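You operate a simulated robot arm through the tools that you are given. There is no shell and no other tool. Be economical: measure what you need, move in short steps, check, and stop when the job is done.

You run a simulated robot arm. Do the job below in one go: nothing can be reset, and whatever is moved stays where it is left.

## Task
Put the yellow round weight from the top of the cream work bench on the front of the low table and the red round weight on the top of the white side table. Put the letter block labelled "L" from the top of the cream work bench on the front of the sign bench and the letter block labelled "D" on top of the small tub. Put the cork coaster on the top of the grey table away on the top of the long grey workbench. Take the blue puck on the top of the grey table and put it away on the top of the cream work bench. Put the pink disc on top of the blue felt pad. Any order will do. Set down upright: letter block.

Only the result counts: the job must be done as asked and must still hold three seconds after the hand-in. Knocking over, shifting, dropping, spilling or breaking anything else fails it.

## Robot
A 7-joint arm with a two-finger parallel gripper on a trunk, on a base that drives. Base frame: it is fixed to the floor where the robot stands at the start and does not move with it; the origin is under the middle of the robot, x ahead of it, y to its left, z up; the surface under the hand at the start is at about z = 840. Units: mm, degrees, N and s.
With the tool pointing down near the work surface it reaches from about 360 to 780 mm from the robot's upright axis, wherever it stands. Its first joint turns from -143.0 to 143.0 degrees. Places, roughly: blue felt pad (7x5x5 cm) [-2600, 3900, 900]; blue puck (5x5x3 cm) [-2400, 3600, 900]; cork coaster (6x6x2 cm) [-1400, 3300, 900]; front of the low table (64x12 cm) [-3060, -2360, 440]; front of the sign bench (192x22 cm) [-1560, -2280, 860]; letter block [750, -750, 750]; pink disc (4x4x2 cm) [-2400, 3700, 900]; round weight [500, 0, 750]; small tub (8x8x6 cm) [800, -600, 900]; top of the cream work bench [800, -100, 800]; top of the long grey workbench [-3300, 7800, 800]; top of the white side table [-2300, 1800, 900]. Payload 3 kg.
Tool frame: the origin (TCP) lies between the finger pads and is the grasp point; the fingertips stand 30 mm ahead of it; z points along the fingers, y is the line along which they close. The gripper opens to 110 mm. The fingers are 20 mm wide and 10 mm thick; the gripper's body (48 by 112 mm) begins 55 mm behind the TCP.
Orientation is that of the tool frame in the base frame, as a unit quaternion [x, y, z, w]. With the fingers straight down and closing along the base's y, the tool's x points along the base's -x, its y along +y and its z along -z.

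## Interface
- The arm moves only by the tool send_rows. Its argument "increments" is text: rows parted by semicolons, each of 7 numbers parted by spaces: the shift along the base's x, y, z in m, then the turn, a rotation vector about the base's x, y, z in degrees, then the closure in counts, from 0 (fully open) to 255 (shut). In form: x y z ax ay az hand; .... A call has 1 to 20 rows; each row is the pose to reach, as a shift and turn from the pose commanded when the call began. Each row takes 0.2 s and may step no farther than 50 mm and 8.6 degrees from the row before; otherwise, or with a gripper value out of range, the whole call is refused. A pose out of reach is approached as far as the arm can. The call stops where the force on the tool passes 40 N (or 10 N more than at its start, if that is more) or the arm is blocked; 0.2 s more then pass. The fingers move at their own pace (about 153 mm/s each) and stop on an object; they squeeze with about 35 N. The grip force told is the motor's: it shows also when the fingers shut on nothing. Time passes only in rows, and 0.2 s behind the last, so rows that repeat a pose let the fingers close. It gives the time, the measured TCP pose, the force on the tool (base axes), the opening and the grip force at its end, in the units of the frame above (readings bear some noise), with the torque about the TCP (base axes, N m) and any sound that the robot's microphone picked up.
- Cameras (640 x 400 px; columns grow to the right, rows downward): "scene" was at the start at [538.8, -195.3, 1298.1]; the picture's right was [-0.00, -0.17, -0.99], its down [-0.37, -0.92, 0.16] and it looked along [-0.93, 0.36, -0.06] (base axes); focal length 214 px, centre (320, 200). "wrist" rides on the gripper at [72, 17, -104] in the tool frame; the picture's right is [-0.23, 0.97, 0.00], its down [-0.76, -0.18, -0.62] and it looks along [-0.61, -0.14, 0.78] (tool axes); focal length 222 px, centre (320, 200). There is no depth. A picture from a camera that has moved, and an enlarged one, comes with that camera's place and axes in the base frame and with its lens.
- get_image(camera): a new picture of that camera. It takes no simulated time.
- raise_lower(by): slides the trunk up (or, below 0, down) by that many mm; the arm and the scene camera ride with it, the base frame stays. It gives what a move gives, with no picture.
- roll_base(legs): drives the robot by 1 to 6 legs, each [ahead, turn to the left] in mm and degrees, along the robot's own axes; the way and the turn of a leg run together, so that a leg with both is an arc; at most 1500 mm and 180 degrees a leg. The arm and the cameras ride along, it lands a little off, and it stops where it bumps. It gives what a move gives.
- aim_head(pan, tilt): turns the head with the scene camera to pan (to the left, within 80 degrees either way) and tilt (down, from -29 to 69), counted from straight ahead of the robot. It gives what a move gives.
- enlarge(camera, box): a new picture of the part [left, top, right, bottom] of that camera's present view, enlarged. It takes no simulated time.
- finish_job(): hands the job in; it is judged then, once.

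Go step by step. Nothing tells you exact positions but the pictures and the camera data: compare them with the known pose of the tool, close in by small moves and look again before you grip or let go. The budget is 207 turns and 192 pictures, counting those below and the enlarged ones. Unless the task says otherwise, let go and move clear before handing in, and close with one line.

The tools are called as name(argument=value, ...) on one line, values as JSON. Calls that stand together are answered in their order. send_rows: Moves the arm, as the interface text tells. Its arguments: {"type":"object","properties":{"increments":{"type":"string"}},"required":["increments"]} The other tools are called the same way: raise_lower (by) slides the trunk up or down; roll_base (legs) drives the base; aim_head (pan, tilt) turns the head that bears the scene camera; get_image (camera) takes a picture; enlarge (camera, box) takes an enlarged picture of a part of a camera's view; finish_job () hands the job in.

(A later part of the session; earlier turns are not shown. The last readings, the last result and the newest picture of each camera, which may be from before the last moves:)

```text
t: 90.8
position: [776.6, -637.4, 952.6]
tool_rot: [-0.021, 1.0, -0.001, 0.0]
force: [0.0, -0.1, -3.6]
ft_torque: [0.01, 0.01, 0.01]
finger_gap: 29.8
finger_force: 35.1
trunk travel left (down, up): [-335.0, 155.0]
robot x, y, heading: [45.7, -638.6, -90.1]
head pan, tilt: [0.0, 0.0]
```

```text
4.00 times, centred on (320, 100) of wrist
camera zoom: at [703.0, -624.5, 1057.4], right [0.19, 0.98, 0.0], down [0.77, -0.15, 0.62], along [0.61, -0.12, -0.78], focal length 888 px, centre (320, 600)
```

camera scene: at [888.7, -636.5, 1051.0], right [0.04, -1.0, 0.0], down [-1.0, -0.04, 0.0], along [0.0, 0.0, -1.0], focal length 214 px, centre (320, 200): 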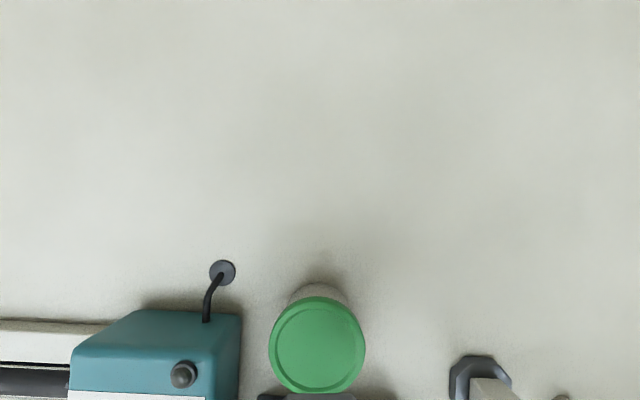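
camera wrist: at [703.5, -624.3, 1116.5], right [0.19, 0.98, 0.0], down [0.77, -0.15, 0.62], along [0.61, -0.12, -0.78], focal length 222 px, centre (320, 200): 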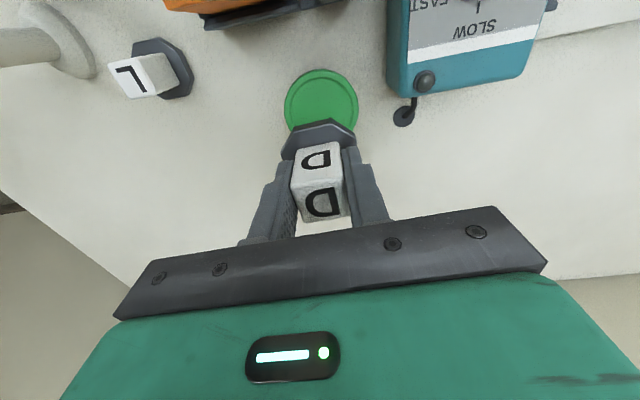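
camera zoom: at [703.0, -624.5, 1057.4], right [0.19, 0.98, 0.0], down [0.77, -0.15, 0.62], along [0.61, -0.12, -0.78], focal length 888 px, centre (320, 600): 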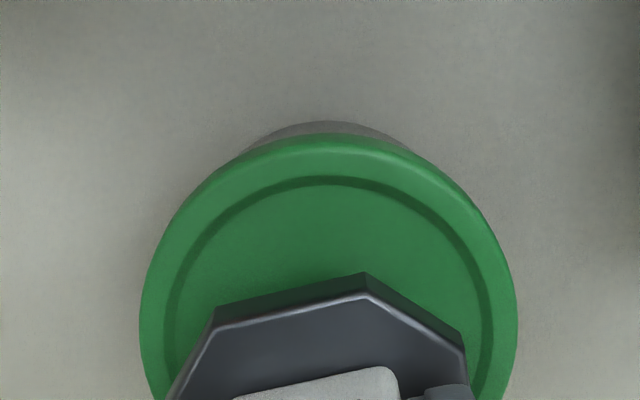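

Foot is a few mm too far from me over the lid; I shift 5 mm back and descend finely to contact.

send_rows(increments="-0.003 0.001 0 0 0 0 255; -0.005 0.002 0 0 0 0 255; -0.005 0.002 -0.003 0 0 0 255; -0.005 0.002 -0.006 0 0 0 255; -0.005 0.002 -0.006 0 0 0 255")

enlarge(camera="wrist", box=[240, 50, 400, 150])

```text
t: 92.0
position: [771.3, -636.3, 946.3]
tool_rot: [-0.02, 1.0, 0.001, 0.0]
force: [-0.9, 0.0, -4.9]
ft_torque: [0.01, 0.01, 0.0]
finger_gap: 29.6
finger_force: 35.2
trunk travel left (down, up): [-335.0, 155.0]
robot x, y, heading: [48.5, -639.4, -90.1]
head pan, tilt: [0.0, 0.0]
```

```text
4.00 times, centred on (320, 100) of wrist
camera zoom: at [698.2, -621.9, 1051.2], right [0.19, 0.98, 0.0], down [0.77, -0.15, 0.62], along [0.61, -0.12, -0.78], focal length 888 px, centre (320, 600)
```

zoom: 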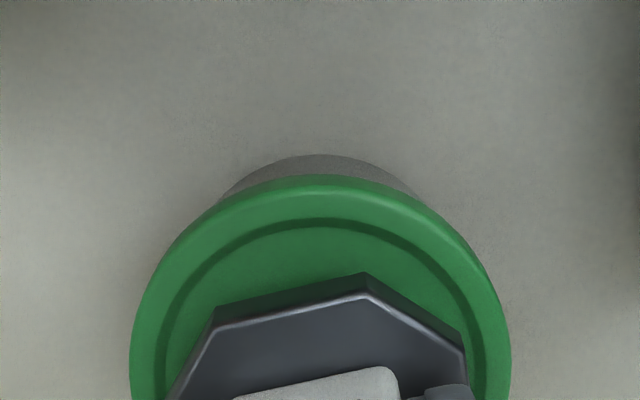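

send_rows(increments="0 0 -0.003 0 0 0 255; 0 0 -0.006 0 0 0 255; 0 0 -0.009 0 0 0 255; 0 0 -0.009 0 0 0 255")

enlarge(camera="wrist", box=[240, 50, 400, 150])

```text
t: 93.0
position: [771.4, -636.0, 938.9]
tool_rot: [-0.02, 1.0, -0.001, 0.001]
force: [-0.3, 0.8, 5.3]
ft_torque: [0.08, 0.01, 0.0]
finger_gap: 29.8
finger_force: 35.3
trunk travel left (down, up): [-335.0, 155.0]
robot x, y, heading: [46.7, -638.7, -90.3]
head pan, tilt: [0.0, 0.0]
```

```text
4.00 times, centred on (320, 100) of wrist
camera zoom: at [698.1, -622.1, 1042.5], right [0.19, 0.98, 0.0], down [0.77, -0.15, 0.62], along [0.61, -0.12, -0.78], focal length 888 px, centre (320, 600)
```

zoom: 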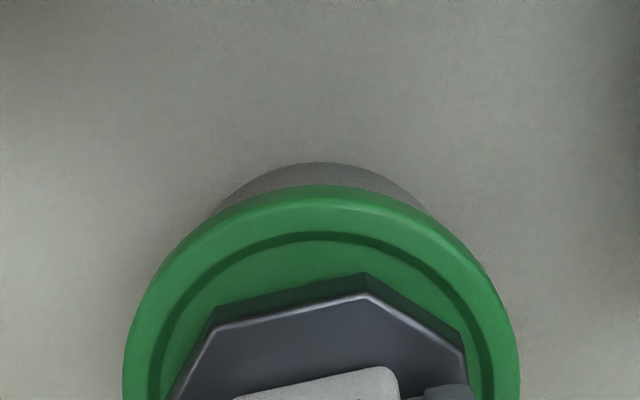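

Contact felt and foot sits inside the lid ring. I open only partly (clear of the teal box) and rise.

send_rows(increments="0 0 0.0005 0 0 0 150; 0 0 0.0005 0 0 0 145; 0 0 0.0005 0 0 0 140; 0 0 0.02 0 0 0 140; 0 0 0.06 0 0 0 140; 0 0 0.1 0 0 0 140; 0 0 0.14 0 0 0 140; 0 0 0.14 0 0 0 140")

get_image(camera="wrist")

get_image(camera="scene")

```text
t: 94.8
position: [771.4, -636.9, 1079.9]
tool_rot: [-0.02, 1.0, -0.001, -0.001]
force: [0.1, -0.1, -0.4]
ft_torque: [-0.02, 0.01, 0.01]
finger_gap: 49.7
finger_force: 0.1
trunk travel left (down, up): [-335.0, 155.0]
robot x, y, heading: [48.4, -639.5, -90.1]
head pan, tilt: [0.0, 0.0]
```

```text
152 pictures are left
camera wrist: at [697.6, -623.3, 1183.7], right [0.19, 0.98, 0.0], down [0.77, -0.15, 0.62], along [0.61, -0.12, -0.78], focal length 222 px, centre (320, 200)
```

wrist: 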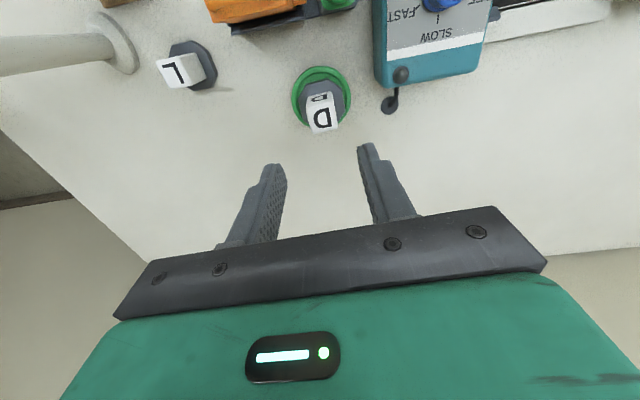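

```text
151 pictures are left
camera scene: at [882.8, -635.4, 1118.3], right [0.04, -1.0, 0.0], down [-1.0, -0.04, 0.0], along [0.0, 0.0, -1.0], focal length 214 px, centre (320, 200)
```

scene: 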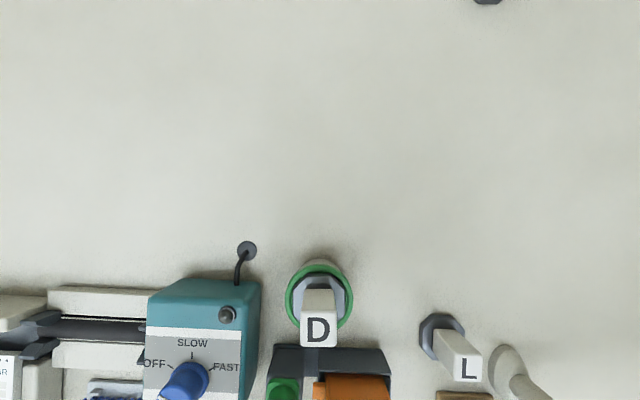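

D stands on the tub. Now L at about (713,-797); I move above it with a half-open gripper.

send_rows(increments="-0.0145 -0.04 0 0 0 0 100; -0.029 -0.08 0 0 0 0 100; -0.0435 -0.12 0 0 0 0 100; -0.058 -0.16 0 0 0 0 100; -0.058 -0.16 0 0 0 0 100")

get_image(camera="wrist")

get_image(camera="scene")

```text
t: 96.0
position: [712.6, -797.9, 1078.4]
tool_rot: [-0.02, 1.0, 0.0, 0.0]
force: [-0.2, -0.2, 0.1]
ft_torque: [0.0, 0.0, 0.01]
finger_gap: 66.7
finger_force: 0.1
trunk travel left (down, up): [-335.0, 155.0]
robot x, y, heading: [51.7, -644.4, -90.0]
head pan, tilt: [0.0, 0.0]
```

```text
150 pictures are left
camera wrist: at [639.4, -783.7, 1183.0], right [0.19, 0.98, 0.0], down [0.77, -0.15, 0.62], along [0.61, -0.12, -0.78], focal length 222 px, centre (320, 200)
```

wrist: 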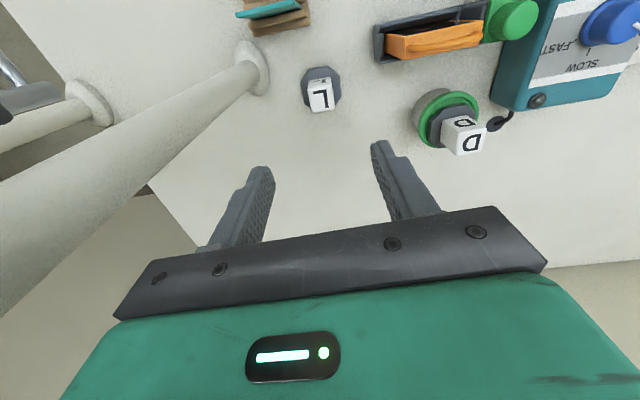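

```text
149 pictures are left
camera scene: at [824.6, -795.7, 1117.7], right [0.04, -1.0, 0.0], down [-1.0, -0.04, 0.0], along [0.0, 0.0, -1.0], focal length 214 px, centre (320, 200)
```

scene: 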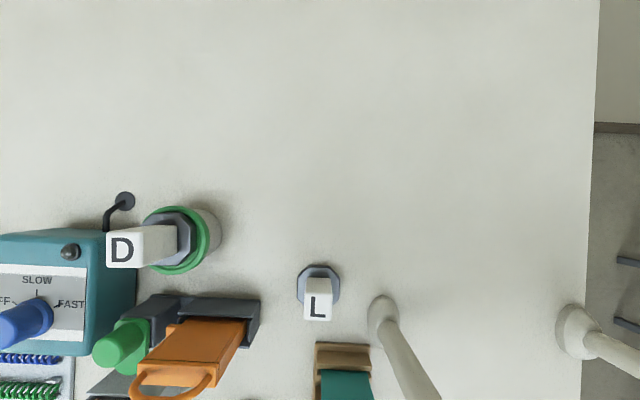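

L is directly below at (712,-797). I descend and grip.

send_rows(increments="0 0.0005 -0.045 0 0 0 100; 0 0.0005 -0.09 0 0 0 100; 0 0.0005 -0.135 0 0 0 100; 0 0.0005 -0.17 0 0 0 100; 0 0.0005 -0.19 0 0 0 100; 0 0.0005 -0.19 0 0 0 100")

get_image(camera="wrist")

```text
t: 97.4
position: [712.3, -797.8, 887.8]
tool_rot: [-0.02, 1.0, -0.001, 0.0]
force: [-0.2, -0.2, 0.2]
ft_torque: [-0.05, 0.0, 0.03]
finger_gap: 66.9
finger_force: 0.0
trunk travel left (down, up): [-335.0, 155.0]
robot x, y, heading: [46.5, -642.9, -89.8]
head pan, tilt: [0.0, 0.0]
```

```text
148 pictures are left
camera wrist: at [640.0, -783.4, 992.2], right [0.19, 0.98, 0.0], down [0.77, -0.15, 0.62], along [0.61, -0.12, -0.78], focal length 222 px, centre (320, 200)
```

wrist: 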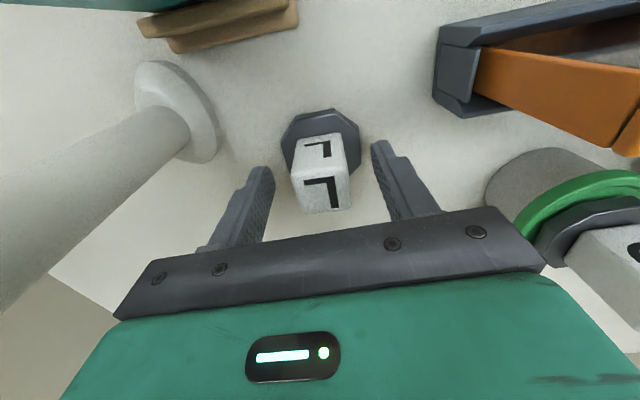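

send_rows(increments="-0.003 0 0 0 0 0 100; -0.003 0 0 0 0 0 255; -0.003 0 0 0 0 0 255; -0.003 0 0 0 0 0 255; -0.003 0 0 0 0 0 255; -0.003 0 0.03 0 0 0 255; -0.003 0 0.08 0 0 0 255; -0.003 0 0.13 0 0 0 255; -0.003 0 0.18 0 0 0 255; -0.003 0 0.18 0 0 0 255")

get_image(camera="wrist")

```text
t: 99.6
position: [711.5, -796.4, 1068.1]
tool_rot: [-0.02, 1.0, 0.0, -0.001]
force: [-0.3, -0.6, -4.5]
ft_torque: [-0.01, 0.0, -0.02]
finger_gap: 29.8
finger_force: 35.2
trunk travel left (down, up): [-335.0, 155.0]
robot x, y, heading: [44.0, -641.0, -90.2]
head pan, tilt: [0.0, 0.0]
```

```text
147 pictures are left
camera wrist: at [639.0, -781.7, 1172.6], right [0.19, 0.98, 0.0], down [0.77, -0.15, 0.62], along [0.61, -0.12, -0.78], focal length 222 px, centre (320, 200)
```

wrist: 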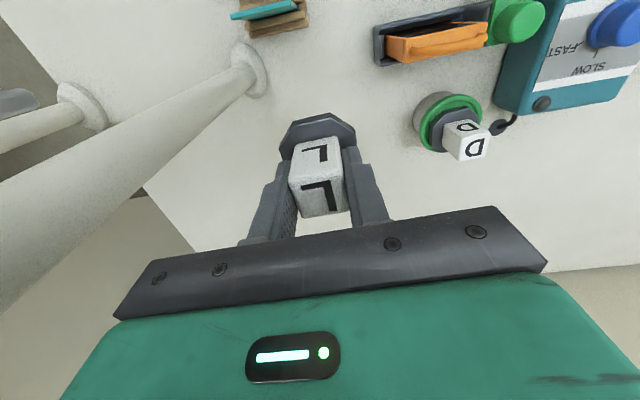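

L held. I retract, raise the trunk and drive to the sign bench, ending heading -x with the arm's side toward the sign bench.

send_rows(increments="-0.043 0.022 0 0 0 0 255; -0.087 0.045 0 0 0 0 255; -0.13 0.068 0 0 0 0 255; -0.174 0.09 0 0 0 0 255; -0.217 0.113 0 0 0 0 255; -0.261 0.136 0 0 0 0 255; -0.261 0.136 0 0 0 0 255")

raise_lower(by=150)

roll_base(legs=[[970, 0]])

roll_base(legs=[[0, -30], [0, -30], [0, -30]])

get_image(camera="scene")

```text
t: 101.2
position: [446.5, -658.3, 1068.4]
tool_rot: [-0.019, 1.0, 0.001, 0.0]
force: [0.3, -0.3, -3.9]
ft_torque: [-0.03, -0.03, 0.03]
finger_gap: 30.0
finger_force: 35.3
trunk travel left (down, up): [-335.0, 155.0]
robot x, y, heading: [49.0, -638.9, -89.8]
head pan, tilt: [0.0, 0.0]
```

```text
t: 102.9
position: [448.1, -658.8, 1217.9]
tool_rot: [-0.019, 1.0, 0.0, 0.001]
force: [0.2, -0.5, -3.6]
ft_torque: [0.02, -0.02, -0.01]
finger_gap: 29.9
finger_force: 35.4
trunk travel left (down, up): [-485.0, 5.0]
robot x, y, heading: [46.9, -637.5, -90.0]
head pan, tilt: [0.0, 0.0]
```

```text
t: 108.0
position: [450.3, -1630.9, 1217.6]
tool_rot: [-0.024, 1.0, 0.0, 0.0]
force: [0.5, -1.1, -3.9]
ft_torque: [-0.01, 0.01, -0.01]
finger_gap: 29.8
finger_force: 35.2
trunk travel left (down, up): [-485.0, 5.0]
robot x, y, heading: [46.0, -1613.4, -89.6]
head pan, tilt: [0.0, 0.0]
```

```text
t: 112.9
position: [37.1, -2015.2, 1219.1]
tool_rot: [0.688, 0.726, 0.0, 0.0]
force: [0.6, 1.4, -2.9]
ft_torque: [-0.03, 0.0, 0.01]
finger_gap: 29.5
finger_force: 35.1
trunk travel left (down, up): [-485.0, 5.0]
robot x, y, heading: [48.7, -1608.6, -179.2]
head pan, tilt: [0.0, 0.0]
```

```text
146 pictures are left
camera scene: at [46.5, -2127.8, 1257.3], right [-1.0, -0.06, 0.0], down [-0.06, 1.0, 0.0], along [0.0, 0.0, -1.0], focal length 214 px, centre (320, 200)
```

scene: 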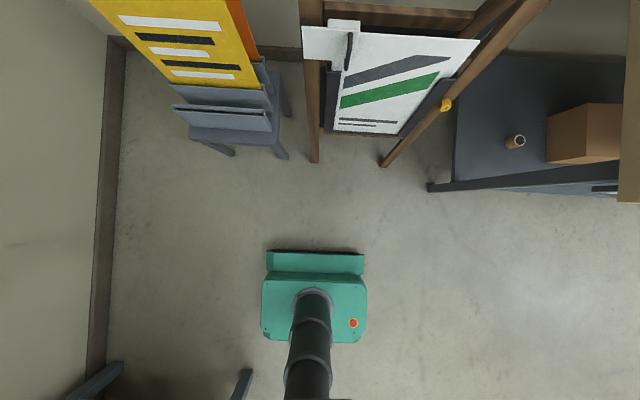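

I drive along to the sign bench and look.

roll_base(legs=[[1000, -1]])

aim_head(pan=0, tilt=-25)

get_image(camera="scene")

```text
t: 118.1
position: [-968.3, -2026.9, 1218.7]
tool_rot: [0.691, 0.723, 0.0, 0.001]
force: [-0.7, -0.3, -3.9]
ft_torque: [0.03, 0.01, -0.03]
finger_gap: 29.7
finger_force: 35.1
trunk travel left (down, up): [-485.0, 5.0]
robot x, y, heading: [-951.9, -1619.2, -179.6]
head pan, tilt: [0.0, 0.0]
```

```text
t: 119.0
position: [-967.0, -2026.8, 1220.2]
tool_rot: [0.691, 0.723, 0.0, 0.0]
force: [-0.3, -0.5, -3.3]
ft_torque: [-0.01, -0.01, 0.01]
finger_gap: 29.8
finger_force: 35.4
trunk travel left (down, up): [-485.0, 5.0]
robot x, y, heading: [-950.5, -1617.5, -179.6]
head pan, tilt: [0.0, -25.0]
```

```text
145 pictures are left
camera scene: at [-958.6, -2174.6, 1276.9], right [-1.0, -0.05, 0.0], down [-0.04, 0.91, -0.42], along [0.02, -0.42, -0.91], focal length 214 px, centre (320, 200)
```

scene: 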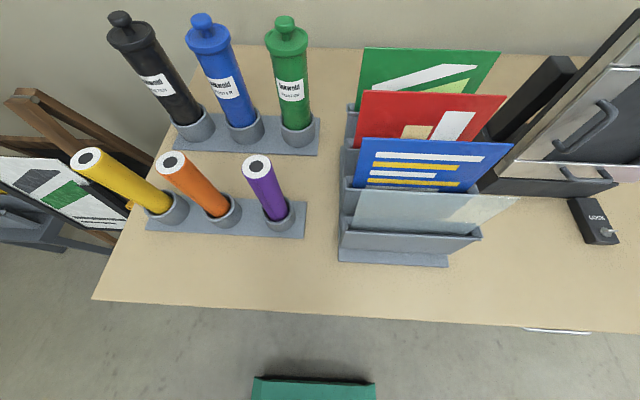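

Free strip in front of the pen stand and paper rack; I choose (-920,-2222). I move over it, lower, and check.

send_rows(increments="0.0118 -0.0488 0 0 0 0 255; 0.0235 -0.0975 0 0 0 0 255; 0.0353 -0.1463 0 0 0 0 255; 0.047 -0.195 0 0 0 0 255; 0.047 -0.195 0 0 0 0 255")

raise_lower(by=-180)

get_image(camera="wrist")

get_image(camera="scene")

```text
refused: row 1 steps farther than a row can; nothing moved
```

```text
t: 121.0
position: [-967.3, -2027.2, 1040.0]
tool_rot: [0.691, 0.723, 0.0, 0.0]
force: [-0.4, -0.8, -4.1]
ft_torque: [0.03, 0.02, 0.01]
finger_gap: 29.6
finger_force: 34.9
trunk travel left (down, up): [-305.0, 185.0]
robot x, y, heading: [-952.3, -1620.0, -179.9]
head pan, tilt: [0.0, -25.0]
```

```text
144 pictures are left
camera wrist: at [-953.9, -1953.4, 1143.5], right [0.98, -0.18, 0.0], down [-0.14, -0.77, 0.62], along [-0.11, -0.61, -0.78], focal length 222 px, centre (320, 200)
```

wrist: 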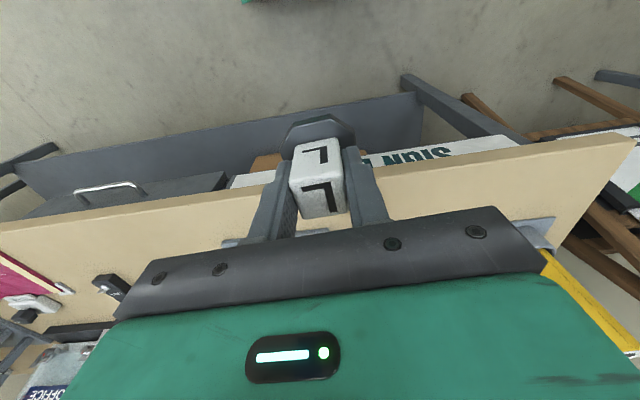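

```text
143 pictures are left
camera scene: at [-958.6, -2174.6, 1097.0], right [-1.0, -0.05, 0.0], down [-0.04, 0.91, -0.42], along [0.02, -0.42, -0.91], focal length 214 px, centre (320, 200)
```

scene: 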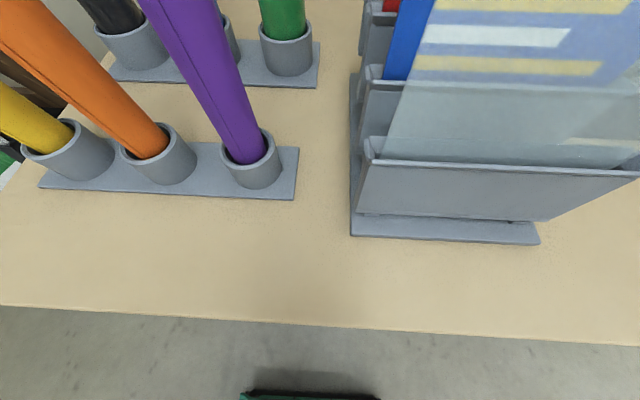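

send_rows(increments="0.0084 -0.039 0 0 0 0 255; 0.0168 -0.078 0 0 0 0 255; 0.0252 -0.117 0 0 0 0 255; 0.0336 -0.156 0 0 0 0 255; 0.042 -0.195 0 0 0 0 255; 0.042 -0.195 0 0 0 0 255; 0.042 -0.195 -0.04 0 0 0 255; 0.042 -0.195 -0.08 0 0 0 255; 0.042 -0.195 -0.08 0 0 0 255")

get_image(camera="wrist")

```text
t: 123.0
position: [-924.8, -2218.9, 960.6]
tool_rot: [0.691, 0.723, 0.0, 0.0]
force: [-0.8, 0.6, -4.2]
ft_torque: [0.03, 0.0, -0.02]
finger_gap: 29.9
finger_force: 34.7
trunk travel left (down, up): [-305.0, 185.0]
robot x, y, heading: [-953.7, -1617.1, -179.9]
head pan, tilt: [0.0, -25.0]
```

```text
142 pictures are left
camera wrist: at [-911.8, -2146.7, 1063.1], right [0.98, -0.18, 0.0], down [-0.14, -0.77, 0.62], along [-0.11, -0.61, -0.78], focal length 222 px, centre (320, 200)
```

wrist: 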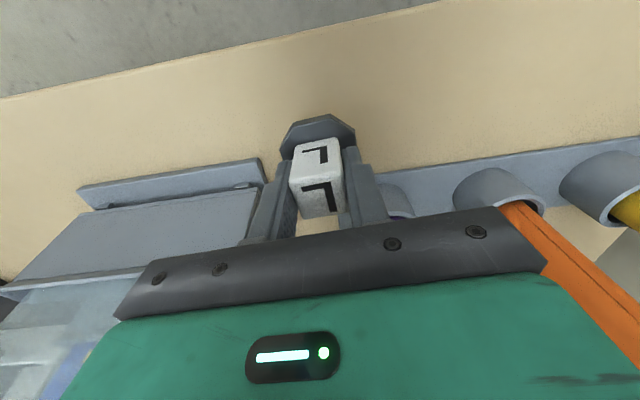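

send_rows(increments="0.012 0.002 -0.02 0 0 0 255; 0.012 0.002 -0.04 0 0 0 255; 0.012 0.002 -0.045 0 0 0 255; 0.012 0.002 -0.048 0 0 0 255; 0.012 0.002 -0.051 0 0 0 255; 0.012 0.002 -0.051 0 0 0 255")

get_image(camera="wrist")

```text
t: 124.4
position: [-912.9, -2218.1, 909.7]
tool_rot: [0.691, 0.723, 0.0, 0.0]
force: [1.2, 2.7, 11.5]
ft_torque: [-0.33, -0.05, 0.03]
finger_gap: 29.6
finger_force: 35.2
trunk travel left (down, up): [-305.0, 185.0]
robot x, y, heading: [-955.0, -1620.0, -179.8]
head pan, tilt: [0.0, -25.0]
```

```text
141 pictures are left
camera wrist: at [-899.5, -2145.7, 1012.9], right [0.98, -0.18, 0.0], down [-0.14, -0.77, 0.62], along [-0.11, -0.61, -0.78], focal length 222 px, centre (320, 200)
```

wrist: 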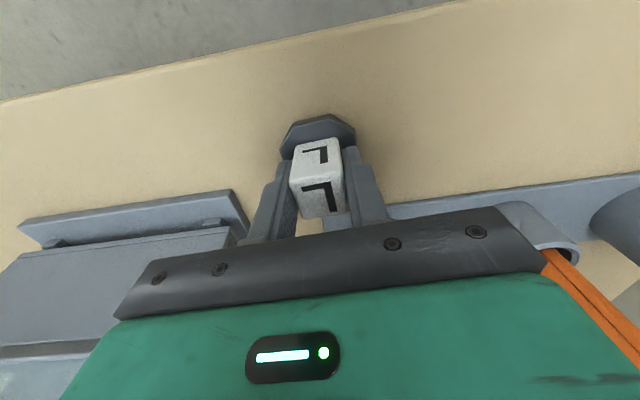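

Contact at the bench top. I release with a small opening and rise.

send_rows(increments="0 0 0.001 0 0 0 160; 0 0 0.001 0 0 0 150; 0 0 0.001 0 0 0 150; 0 0 0.03 0 0 0 150; 0 0 0.075 0 0 0 150; 0 0.03 0.11 0 0 0 150; 0 0.07 0.14 0 0 0 150; 0 0.11 0.16 0 0 0 150; 0 0.15 0.17 0 0 0 150; 0 0.15 0.17 0 0 0 150")

get_image(camera="scene")

```text
t: 126.6
position: [-910.0, -2070.2, 1079.8]
tool_rot: [0.69, 0.724, 0.0, 0.0]
force: [-0.7, 0.8, 0.8]
ft_torque: [0.02, 0.01, -0.01]
finger_gap: 45.3
finger_force: 0.0
trunk travel left (down, up): [-305.0, 185.0]
robot x, y, heading: [-949.5, -1619.5, -179.6]
head pan, tilt: [0.0, -25.0]
```

```text
140 pictures are left
camera scene: at [-902.5, -2218.6, 1137.5], right [-1.0, -0.05, 0.0], down [-0.04, 0.91, -0.42], along [0.02, -0.42, -0.91], focal length 214 px, centre (320, 200)
```

scene: 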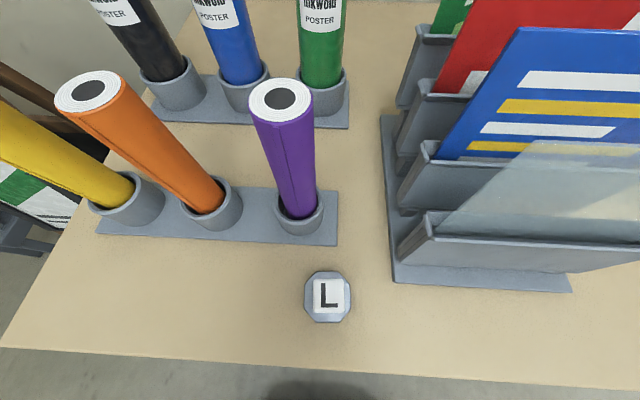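

L stands on the front of the sign bench. Next the yellow weight: I retract, raise, and drive back along the cream bench front.

send_rows(increments="-0.02 0.03 0 0 0 0 150; -0.04 0.055 0 0 0 0 0; -0.04 0.055 0 0 0 0 0")

raise_lower(by=180)

roll_base(legs=[[-970, 0]])

roll_base(legs=[[0, 30], [0, 30], [0, 30]])

```text
t: 127.4
position: [-951.0, -2015.2, 1079.5]
tool_rot: [0.691, 0.723, 0.0, 0.0]
force: [0.1, 0.2, 0.9]
ft_torque: [0.02, 0.0, 0.0]
finger_gap: 110.1
finger_force: 0.1
trunk travel left (down, up): [-305.0, 185.0]
robot x, y, heading: [-949.3, -1615.8, -179.7]
head pan, tilt: [0.0, -25.0]
```

```text
t: 129.4
position: [-951.3, -2016.1, 1259.1]
tool_rot: [0.691, 0.723, -0.001, 0.0]
force: [0.2, -0.8, -0.8]
ft_torque: [0.04, 0.01, 0.01]
finger_gap: 109.9
finger_force: 0.0
trunk travel left (down, up): [-485.0, 5.0]
robot x, y, heading: [-951.9, -1621.4, -179.9]
head pan, tilt: [0.0, -25.0]
```

```text
t: 134.4
position: [19.0, -2008.5, 1259.5]
tool_rot: [0.689, 0.725, 0.0, 0.0]
force: [-1.0, 0.2, -0.1]
ft_torque: [-0.01, -0.01, 0.02]
finger_gap: 110.2
finger_force: 0.1
trunk travel left (down, up): [-485.0, 5.0]
robot x, y, heading: [14.2, -1613.5, -179.5]
head pan, tilt: [0.0, -25.0]
```

```text
t: 139.4
position: [412.4, -1606.4, 1259.5]
tool_rot: [-0.03, 1.0, 0.001, 0.0]
force: [-0.7, -0.4, -0.3]
ft_torque: [-0.02, 0.0, -0.01]
finger_gap: 110.3
finger_force: 0.1
trunk travel left (down, up): [-485.0, 5.0]
robot x, y, heading: [23.5, -1612.9, -88.9]
head pan, tilt: [0.0, -25.0]
```

roll_base(legs=[[0, -1.2], [-1000, 0], [-960, 0]])

aim_head(pan=0, tilt=0)

get_image(camera="scene")

```text
t: 149.5
position: [402.7, 351.6, 1260.3]
tool_rot: [-0.028, 1.0, 0.0, 0.0]
force: [-0.2, 0.5, 0.1]
ft_torque: [0.02, -0.01, 0.01]
finger_gap: 110.0
finger_force: 0.1
trunk travel left (down, up): [-485.0, 5.0]
robot x, y, heading: [11.4, 348.6, -89.2]
head pan, tilt: [0.0, -25.0]
```

```text
t: 150.4
position: [402.7, 352.3, 1261.5]
tool_rot: [-0.028, 1.0, 0.001, 0.0]
force: [0.3, -0.7, 0.0]
ft_torque: [0.01, 0.0, 0.01]
finger_gap: 110.1
finger_force: 0.1
trunk travel left (down, up): [-485.0, 5.0]
robot x, y, heading: [9.3, 351.7, -89.4]
head pan, tilt: [0.0, 0.0]
```

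```text
139 pictures are left
camera scene: at [514.4, 355.0, 1299.6], right [0.06, -1.0, 0.0], down [-1.0, -0.06, 0.0], along [0.0, 0.0, -1.0], focal length 214 px, centre (320, 200)
```

scene: 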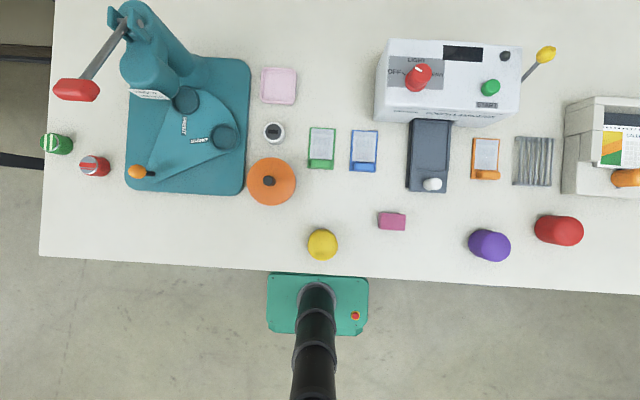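

Yellow weight is right in front. I zoom in on it and on the red one.

enlarge(camera="scene", box=[272, 213, 372, 275])

get_image(camera="wrist")

```text
6.40 times, centred on (322, 244) of scene
camera zoom: at [514.4, 355.0, 1299.6], right [0.06, -1.0, 0.0], down [-1.0, -0.06, 0.0], along [0.0, 0.0, -1.0], focal length 1373 px, centre (307, -82)
```

zoom: 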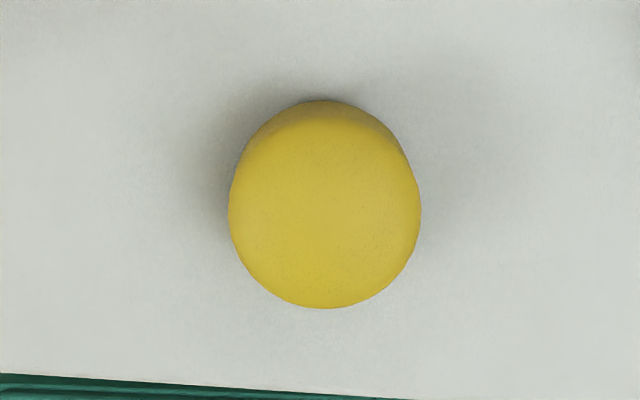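

```text
137 pictures are left
camera wrist: at [329.0, 364.3, 1365.0], right [0.17, 0.98, 0.0], down [0.77, -0.14, 0.62], along [0.61, -0.11, -0.78], focal length 222 px, centre (320, 200)
```

wrist: 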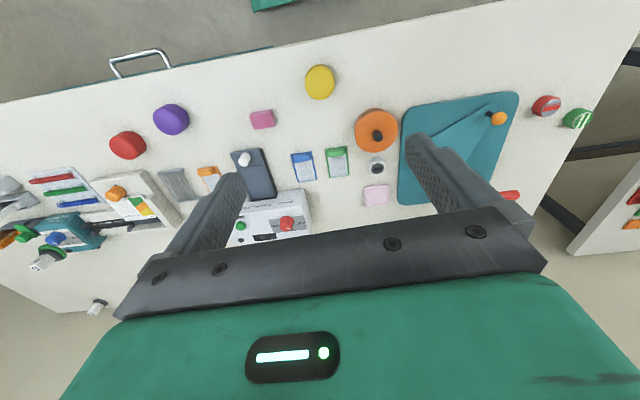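

send_rows(increments="0.0195 -0.008 0 0 0 0 0; 0.0195 -0.008 0 0 0 0 0")

raise_lower(by=-230)

get_image(camera="wrist")

get_image(camera="scene")

```text
t: 151.0
position: [422.9, 343.8, 1262.0]
tool_rot: [-0.027, 1.0, 0.0, -0.001]
force: [0.6, -0.6, 0.7]
ft_torque: [0.02, 0.01, 0.02]
finger_gap: 109.8
finger_force: 0.1
trunk travel left (down, up): [-485.0, 5.0]
robot x, y, heading: [10.1, 350.0, -89.1]
head pan, tilt: [0.0, 0.0]
```

```text
t: 153.4
position: [422.2, 344.8, 1031.0]
tool_rot: [-0.027, 1.0, 0.0, 0.0]
force: [-0.8, -0.1, -0.3]
ft_torque: [-0.03, 0.0, 0.0]
finger_gap: 110.0
finger_force: 0.0
trunk travel left (down, up): [-255.0, 235.0]
robot x, y, heading: [10.3, 349.2, -89.4]
head pan, tilt: [0.0, 0.0]
```

```text
136 pictures are left
camera wrist: at [349.1, 356.4, 1135.7], right [0.17, 0.98, 0.0], down [0.77, -0.14, 0.62], along [0.61, -0.11, -0.78], focal length 222 px, centre (320, 200)
```

wrist: 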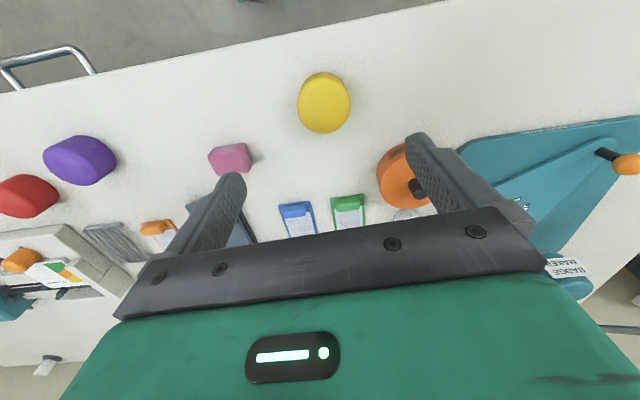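

```text
135 pictures are left
camera scene: at [534.4, 347.1, 1070.2], right [0.05, -1.0, 0.0], down [-1.0, -0.05, 0.0], along [0.0, 0.0, -1.0], focal length 214 px, centre (320, 200)
```

scene: 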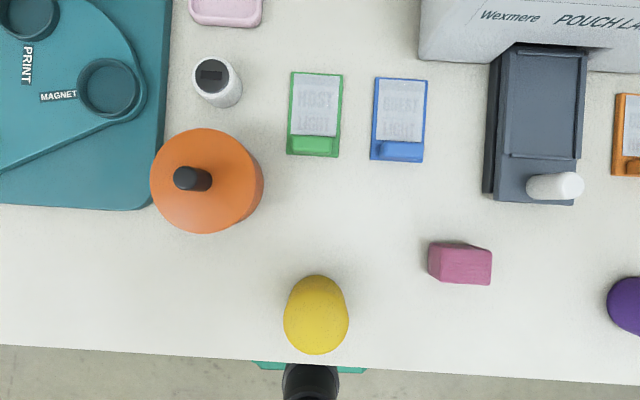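

Yellow is centred below the tool (422,345), top z≈875. I descend and grip.

send_rows(increments="0 0 -0.045 0 0 0 0; 0 0 -0.09 0 0 0 0; 0 0 -0.13 0 0 0 0; 0 0 -0.155 0 0 0 0; 0 0 -0.155 0 0 0 0; 0 0 -0.155 0 0 0 255; 0 0 -0.155 0 0 0 255; 0 0 -0.155 0 0 0 255; 0 0 -0.155 0 0 0 255")

send_rows(increments="0 0 0.03 0 0 0 255; 0 0 0.07 0 0 0 255; 0 0 0.12 0 0 0 255; 0 0 0.12 0 0 0 255")

get_image(camera="wrist")

```text
t: 155.4
position: [423.3, 343.2, 876.9]
tool_rot: [-0.027, 1.0, 0.0, 0.0]
force: [-0.1, 0.4, 0.5]
ft_torque: [0.0, 0.03, -0.01]
finger_gap: 58.3
finger_force: 34.9
trunk travel left (down, up): [-255.0, 235.0]
robot x, y, heading: [9.0, 351.4, -89.2]
head pan, tilt: [0.0, 0.0]
```

```text
t: 156.4
position: [423.7, 342.3, 996.6]
tool_rot: [-0.027, 1.0, 0.0, 0.0]
force: [-0.2, 0.1, -4.2]
ft_torque: [-0.03, -0.02, -0.01]
finger_gap: 58.7
finger_force: 34.8
trunk travel left (down, up): [-255.0, 235.0]
robot x, y, heading: [12.3, 348.9, -89.1]
head pan, tilt: [0.0, 0.0]
```

```text
134 pictures are left
camera wrist: at [349.4, 355.4, 1101.1], right [0.17, 0.98, 0.0], down [0.77, -0.14, 0.62], along [0.61, -0.11, -0.78], focal length 222 px, centre (320, 200)
```

wrist: 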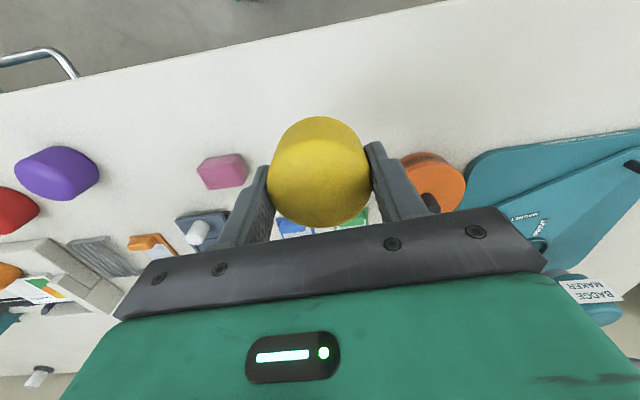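

Yellow held. I raise and drive toward the low table, first along the bench front, then turning to -x.

raise_lower(by=230)

roll_base(legs=[[0, -0.8], [1000, 0], [960, 0]])

roll_base(legs=[[0, -30], [0, -30], [0, -30]])

aim_head(pan=-55, tilt=0)

get_image(camera="scene")

```text
t: 158.8
position: [422.5, 343.0, 1227.2]
tool_rot: [-0.027, 1.0, 0.0, 0.0]
force: [0.0, 0.0, -3.7]
ft_torque: [0.01, 0.02, -0.01]
finger_gap: 58.4
finger_force: 35.1
trunk travel left (down, up): [-485.0, 5.0]
robot x, y, heading: [8.3, 349.8, -88.9]
head pan, tilt: [0.0, 0.0]
```

```text
t: 168.9
position: [425.4, -1618.9, 1227.0]
tool_rot: [-0.026, 1.0, 0.0, 0.0]
force: [0.5, 0.2, -3.9]
ft_torque: [-0.01, 0.01, 0.04]
finger_gap: 58.2
finger_force: 35.0
trunk travel left (down, up): [-485.0, 5.0]
robot x, y, heading: [12.7, -1613.9, -89.1]
head pan, tilt: [0.0, 0.0]
```

```text
t: 173.9
position: [5.6, -2025.9, 1228.0]
tool_rot: [0.689, 0.725, 0.0, 0.0]
force: [0.1, -0.5, -3.6]
ft_torque: [0.05, -0.02, 0.03]
finger_gap: 58.5
finger_force: 35.0
trunk travel left (down, up): [-485.0, 5.0]
robot x, y, heading: [10.0, -1615.7, -179.5]
head pan, tilt: [0.0, 0.0]
```

```text
t: 175.1
position: [6.5, -2025.2, 1229.0]
tool_rot: [0.689, 0.725, 0.001, 0.0]
force: [-0.2, -0.2, -3.4]
ft_torque: [-0.02, -0.04, 0.03]
finger_gap: 58.7
finger_force: 34.9
trunk travel left (down, up): [-485.0, 5.0]
robot x, y, heading: [12.1, -1617.5, -179.3]
head pan, tilt: [-55.0, 0.0]
```

```text
133 pictures are left
camera scene: at [-59.6, -2141.9, 1304.8], right [-0.57, -0.03, 0.82], down [-0.05, 1.0, 0.0], along [-0.82, -0.04, -0.57], focal length 214 px, centre (320, 200)
```

scene: 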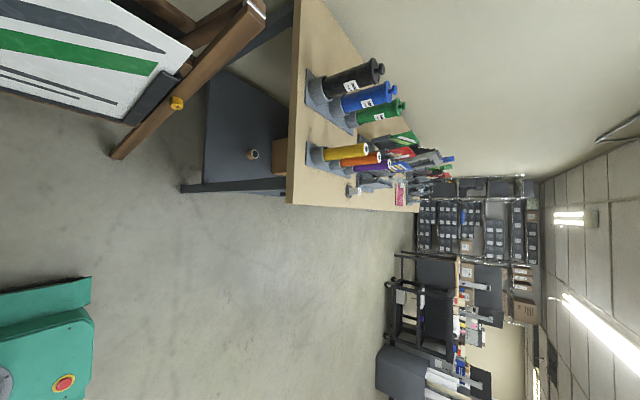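

The lane along y≈-1620 is clear. I drive on past the sign bench and look for the low table.

roll_base(legs=[[0, -0.5], [1200, 0], [1200, 0]])

aim_head(pan=-45, tilt=-20)

get_image(camera="scene")

```text
t: 187.2
position: [-2402.8, -2038.8, 1227.5]
tool_rot: [0.696, 0.718, 0.0, 0.0]
force: [-0.7, -0.2, -3.6]
ft_torque: [0.02, 0.0, 0.01]
finger_gap: 58.4
finger_force: 35.0
trunk travel left (down, up): [-485.0, 5.0]
robot x, y, heading: [-2389.0, -1627.6, 179.7]
head pan, tilt: [-55.0, 0.0]
```

```text
t: 188.0
position: [-2402.1, -2038.4, 1228.1]
tool_rot: [0.696, 0.718, 0.0, 0.001]
force: [-0.1, -1.4, -3.1]
ft_torque: [-0.01, -0.03, 0.01]
finger_gap: 58.6
finger_force: 35.3
trunk travel left (down, up): [-485.0, 5.0]
robot x, y, heading: [-2389.9, -1629.8, 179.7]
head pan, tilt: [-45.0, -20.0]
```

```text
132 pictures are left
camera scene: at [-2449.3, -2182.2, 1303.2], right [-0.71, -0.02, 0.71], down [-0.27, 0.93, -0.24], along [-0.65, -0.36, -0.66], focal length 214 px, centre (320, 200)
```

scene: 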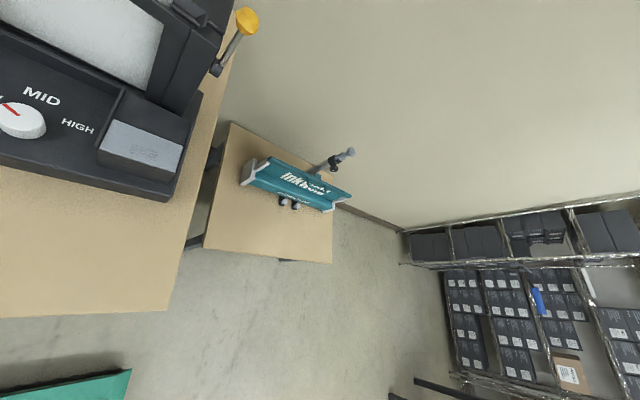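

Low table seen beyond the sign bench, with a teal roller at its back. I drive up to it and look straight down.

roll_base(legs=[[660, 0]])

aim_head(pan=0, tilt=-20)

get_image(camera="scene")

```text
t: 191.7
position: [-3074.2, -2028.7, 1228.8]
tool_rot: [0.7, 0.714, 0.0, -0.001]
force: [0.2, -0.1, -4.4]
ft_torque: [0.0, -0.01, -0.03]
finger_gap: 58.7
finger_force: 34.8
trunk travel left (down, up): [-485.0, 5.0]
robot x, y, heading: [-3052.1, -1617.9, 178.7]
head pan, tilt: [-45.0, -20.0]
```

```text
t: 192.8
position: [-3075.0, -2028.2, 1229.3]
tool_rot: [0.7, 0.714, 0.0, 0.0]
force: [0.6, 0.3, -3.5]
ft_torque: [0.0, -0.02, -0.02]
finger_gap: 58.4
finger_force: 35.0
trunk travel left (down, up): [-485.0, 5.0]
robot x, y, heading: [-3054.9, -1618.7, 178.9]
head pan, tilt: [0.0, -20.0]
```

```text
131 pictures are left
camera scene: at [-3070.6, -2170.6, 1281.3], right [-1.0, -0.02, 0.0], down [-0.02, 0.94, -0.34], along [0.01, -0.34, -0.94], focal length 214 px, centre (320, 200)
```

scene: 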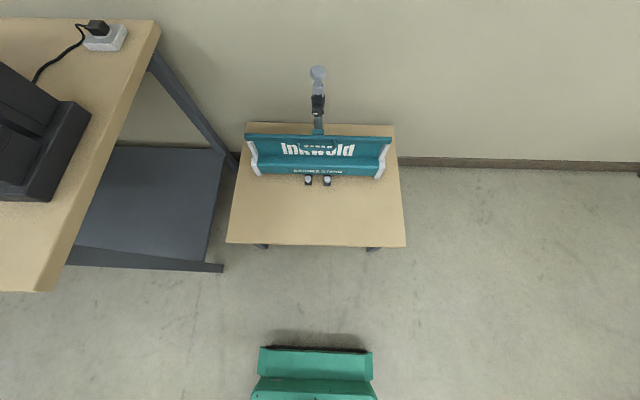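

Front strip is free; target (-3060,-2340). I lower the trunk fully, then extend.

raise_lower(by=-480)

send_rows(increments="0.002 -0.045 -0.01 0 0 0 255; 0.004 -0.09 -0.02 0 0 0 255; 0.006 -0.135 -0.03 0 0 0 255; 0.008 -0.18 -0.05 0 0 0 255; 0.01 -0.22 -0.08 0 0 0 255; 0.012 -0.26 -0.11 0 0 0 255; 0.014 -0.295 -0.14 0 0 0 255; 0.014 -0.31 -0.17 0 0 0 255; 0.014 -0.31 -0.17 0 0 0 255")

get_image(camera="wrist")

get_image(camera="scene")

```text
refused: -480 is not a number from -400 to 400
```

```text
t: 194.8
position: [-3061.2, -2337.4, 1057.7]
tool_rot: [0.7, 0.714, 0.0, 0.0]
force: [1.3, 0.1, -4.1]
ft_torque: [0.01, 0.02, 0.0]
finger_gap: 58.5
finger_force: 34.8
trunk travel left (down, up): [-485.0, 5.0]
robot x, y, heading: [-3051.5, -1621.5, 178.7]
head pan, tilt: [0.0, -20.0]
```

```text
130 pictures are left
camera wrist: at [-3045.6, -2265.2, 1161.5], right [0.98, -0.21, 0.0], down [-0.16, -0.76, 0.62], along [-0.13, -0.61, -0.78], focal length 222 px, centre (320, 200)
```

wrist: 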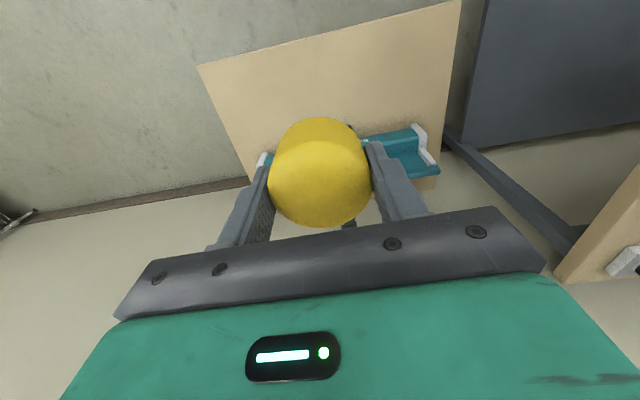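

```text
129 pictures are left
camera scene: at [-3056.4, -2479.7, 1110.1], right [-1.0, -0.02, 0.0], down [-0.02, 0.94, -0.34], along [0.01, -0.34, -0.94], focal length 214 px, centre (320, 200)
```

scene: 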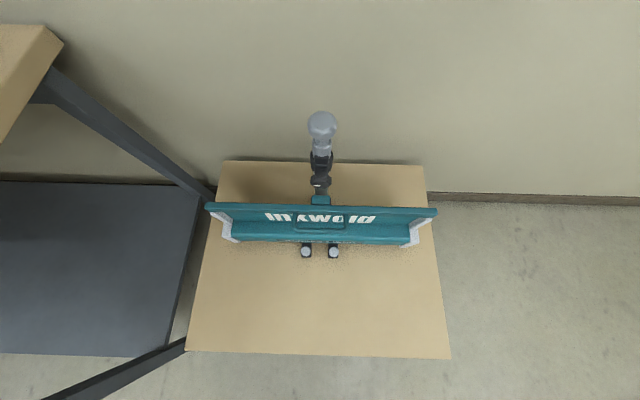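

raise_lower(by=-400)

send_rows(increments="0 0 -0.04 0 0 0 255; 0 0 -0.08 0 0 0 255; 0 0 -0.12 0 0 0 255; 0 0 -0.14 0 0 0 255; 0 0 -0.14 0 0 0 255")

get_image(camera="wrist")

```text
t: 198.7
position: [-3060.7, -2336.6, 657.7]
tool_rot: [0.7, 0.714, 0.0, 0.0]
force: [0.4, 0.2, -3.6]
ft_torque: [0.04, -0.02, 0.02]
finger_gap: 58.3
finger_force: 35.1
trunk travel left (down, up): [-85.0, 405.0]
robot x, y, heading: [-3055.6, -1619.3, 179.0]
head pan, tilt: [0.0, -20.0]
```

```text
t: 199.9
position: [-3062.1, -2336.6, 515.0]
tool_rot: [0.7, 0.714, -0.001, 0.0]
force: [1.1, -0.2, -3.6]
ft_torque: [0.01, 0.02, 0.03]
finger_gap: 58.4
finger_force: 35.4
trunk travel left (down, up): [-85.0, 405.0]
robot x, y, heading: [-3053.5, -1622.3, 179.0]
head pan, tilt: [0.0, -20.0]
```

```text
128 pictures are left
camera wrist: at [-3046.0, -2264.4, 618.6], right [0.98, -0.21, 0.0], down [-0.16, -0.77, 0.62], along [-0.13, -0.61, -0.78], focal length 222 px, centre (320, 200)
```

wrist: 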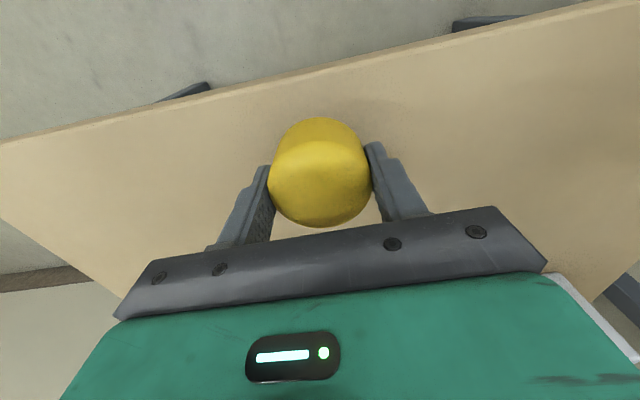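

send_rows(increments="0 -0.006 -0.02 0 0 0 255; 0 -0.012 -0.03 0 0 0 255; 0 -0.012 -0.034 0 0 0 255; 0 -0.012 -0.038 0 0 0 255; 0 -0.012 -0.041 0 0 0 255; 0 -0.012 -0.044 0 0 0 255; 0 -0.012 -0.044 0 0 0 255")

```text
t: 200.7
position: [-3060.6, -2347.8, 486.9]
tool_rot: [0.7, 0.714, 0.0, -0.001]
force: [-2.8, 16.0, 22.2]
ft_torque: [0.59, -0.2, 0.16]
finger_gap: 58.4
finger_force: 34.7
trunk travel left (down, up): [-85.0, 405.0]
robot x, y, heading: [-3054.9, -1617.1, 178.8]
head pan, tilt: [0.0, -20.0]
stopped in row 3: the force on the tool passed its limit at 50 N (the readings are from after the stop); the commanded pose is now the measured one
```

Contact with the table top. I relieve slightly, release and rise.

send_rows(increments="0 0 0.001 0 0 0 255; 0 0 0.001 0 0 0 255")

get_image(camera="wrist")

```text
t: 201.2
position: [-3060.4, -2347.4, 486.9]
tool_rot: [0.7, 0.714, 0.001, 0.0]
force: [-1.6, 18.6, 19.8]
ft_torque: [0.53, 0.13, -0.07]
finger_gap: 58.4
finger_force: 35.4
trunk travel left (down, up): [-85.0, 405.0]
robot x, y, heading: [-3053.8, -1619.2, 178.8]
head pan, tilt: [0.0, -20.0]
```

```text
127 pictures are left
camera wrist: at [-3045.1, -2275.5, 591.5], right [0.98, -0.21, 0.0], down [-0.16, -0.77, 0.62], along [-0.13, -0.61, -0.78], focal length 222 px, centre (320, 200)
```

wrist: 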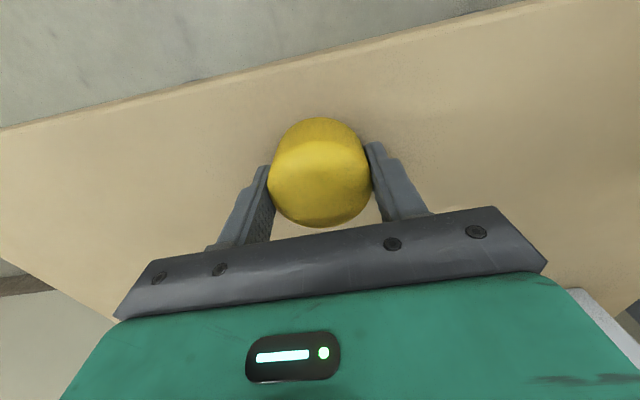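

send_rows(increments="0 0.001 0.002 0 0 0 255; 0 0.001 0.002 0 0 0 255; 0 0.001 0.002 0 0 0 255")

```text
t: 202.1
position: [-3059.2, -2347.5, 487.4]
tool_rot: [0.7, 0.714, 0.003, 0.0]
force: [-0.1, 0.7, -3.2]
ft_torque: [0.01, -0.02, 0.01]
finger_gap: 58.4
finger_force: 35.0
trunk travel left (down, up): [-85.0, 405.0]
robot x, y, heading: [-3052.5, -1616.5, 178.7]
head pan, tilt: [0.0, -20.0]
```

Forces vanish on a hair's lift, so the weight is right at the table top. I set it down again and release.

send_rows(increments="0 0 -0.001 0 0 0 255; 0 0 -0.002 0 0 0 255; 0 0 -0.002 0 0 0 255")

get_image(camera="wrist")

```text
t: 202.8
position: [-3061.1, -2347.4, 486.9]
tool_rot: [0.7, 0.714, 0.001, -0.001]
force: [2.2, 2.3, 13.9]
ft_torque: [0.17, -0.09, 0.0]
finger_gap: 58.2
finger_force: 35.0
trunk travel left (down, up): [-85.0, 405.0]
robot x, y, heading: [-3054.3, -1617.9, 178.8]
head pan, tilt: [0.0, -20.0]
```

```text
126 pictures are left
camera wrist: at [-3044.6, -2274.8, 591.4], right [0.98, -0.21, 0.0], down [-0.16, -0.77, 0.62], along [-0.13, -0.61, -0.78], focal length 222 px, centre (320, 200)
```

wrist: 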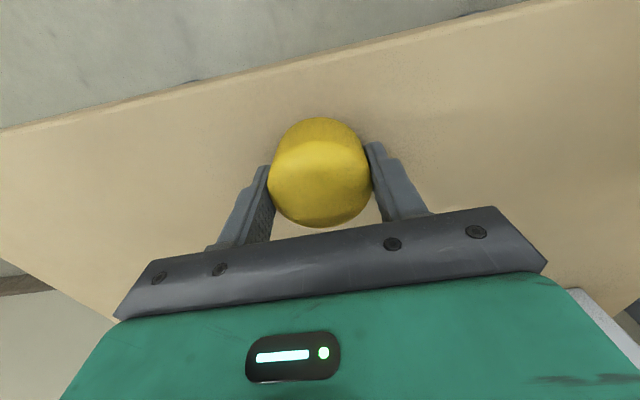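

send_rows(increments="0 0 0.001 0 0 0 90; 0 0 0.001 0 0 0 60; 0 0 0.001 0 0 0 50; 0 0 0.04 0 0 0 50; 0 0 0.085 0 0 0 50; 0 0 0.13 0 0 0 50; 0 0.04 0.16 0 0 0 50; 0 0.09 0.16 0 0 0 50; 0 0.14 0.16 0 0 0 50; 0 0.14 0.16 0 0 0 50")

get_image(camera="scene")

```text
t: 205.1
position: [-3061.5, -2206.4, 648.8]
tool_rot: [0.701, 0.713, 0.0, -0.002]
force: [0.8, 1.5, 0.4]
ft_torque: [-0.01, -0.01, 0.02]
finger_gap: 88.2
finger_force: 0.0
trunk travel left (down, up): [-85.0, 405.0]
robot x, y, heading: [-3056.1, -1615.1, 179.0]
head pan, tilt: [0.0, -20.0]
```

```text
125 pictures are left
camera scene: at [-3056.5, -2349.0, 701.4], right [-1.0, -0.02, 0.0], down [-0.02, 0.94, -0.34], along [0.01, -0.34, -0.94], focal length 214 px, centre (320, 200)
```

scene: 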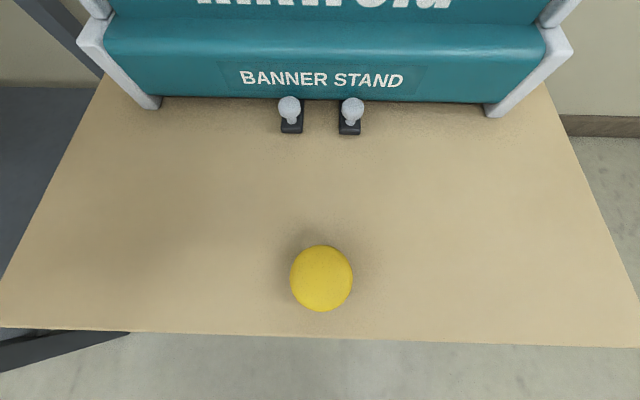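

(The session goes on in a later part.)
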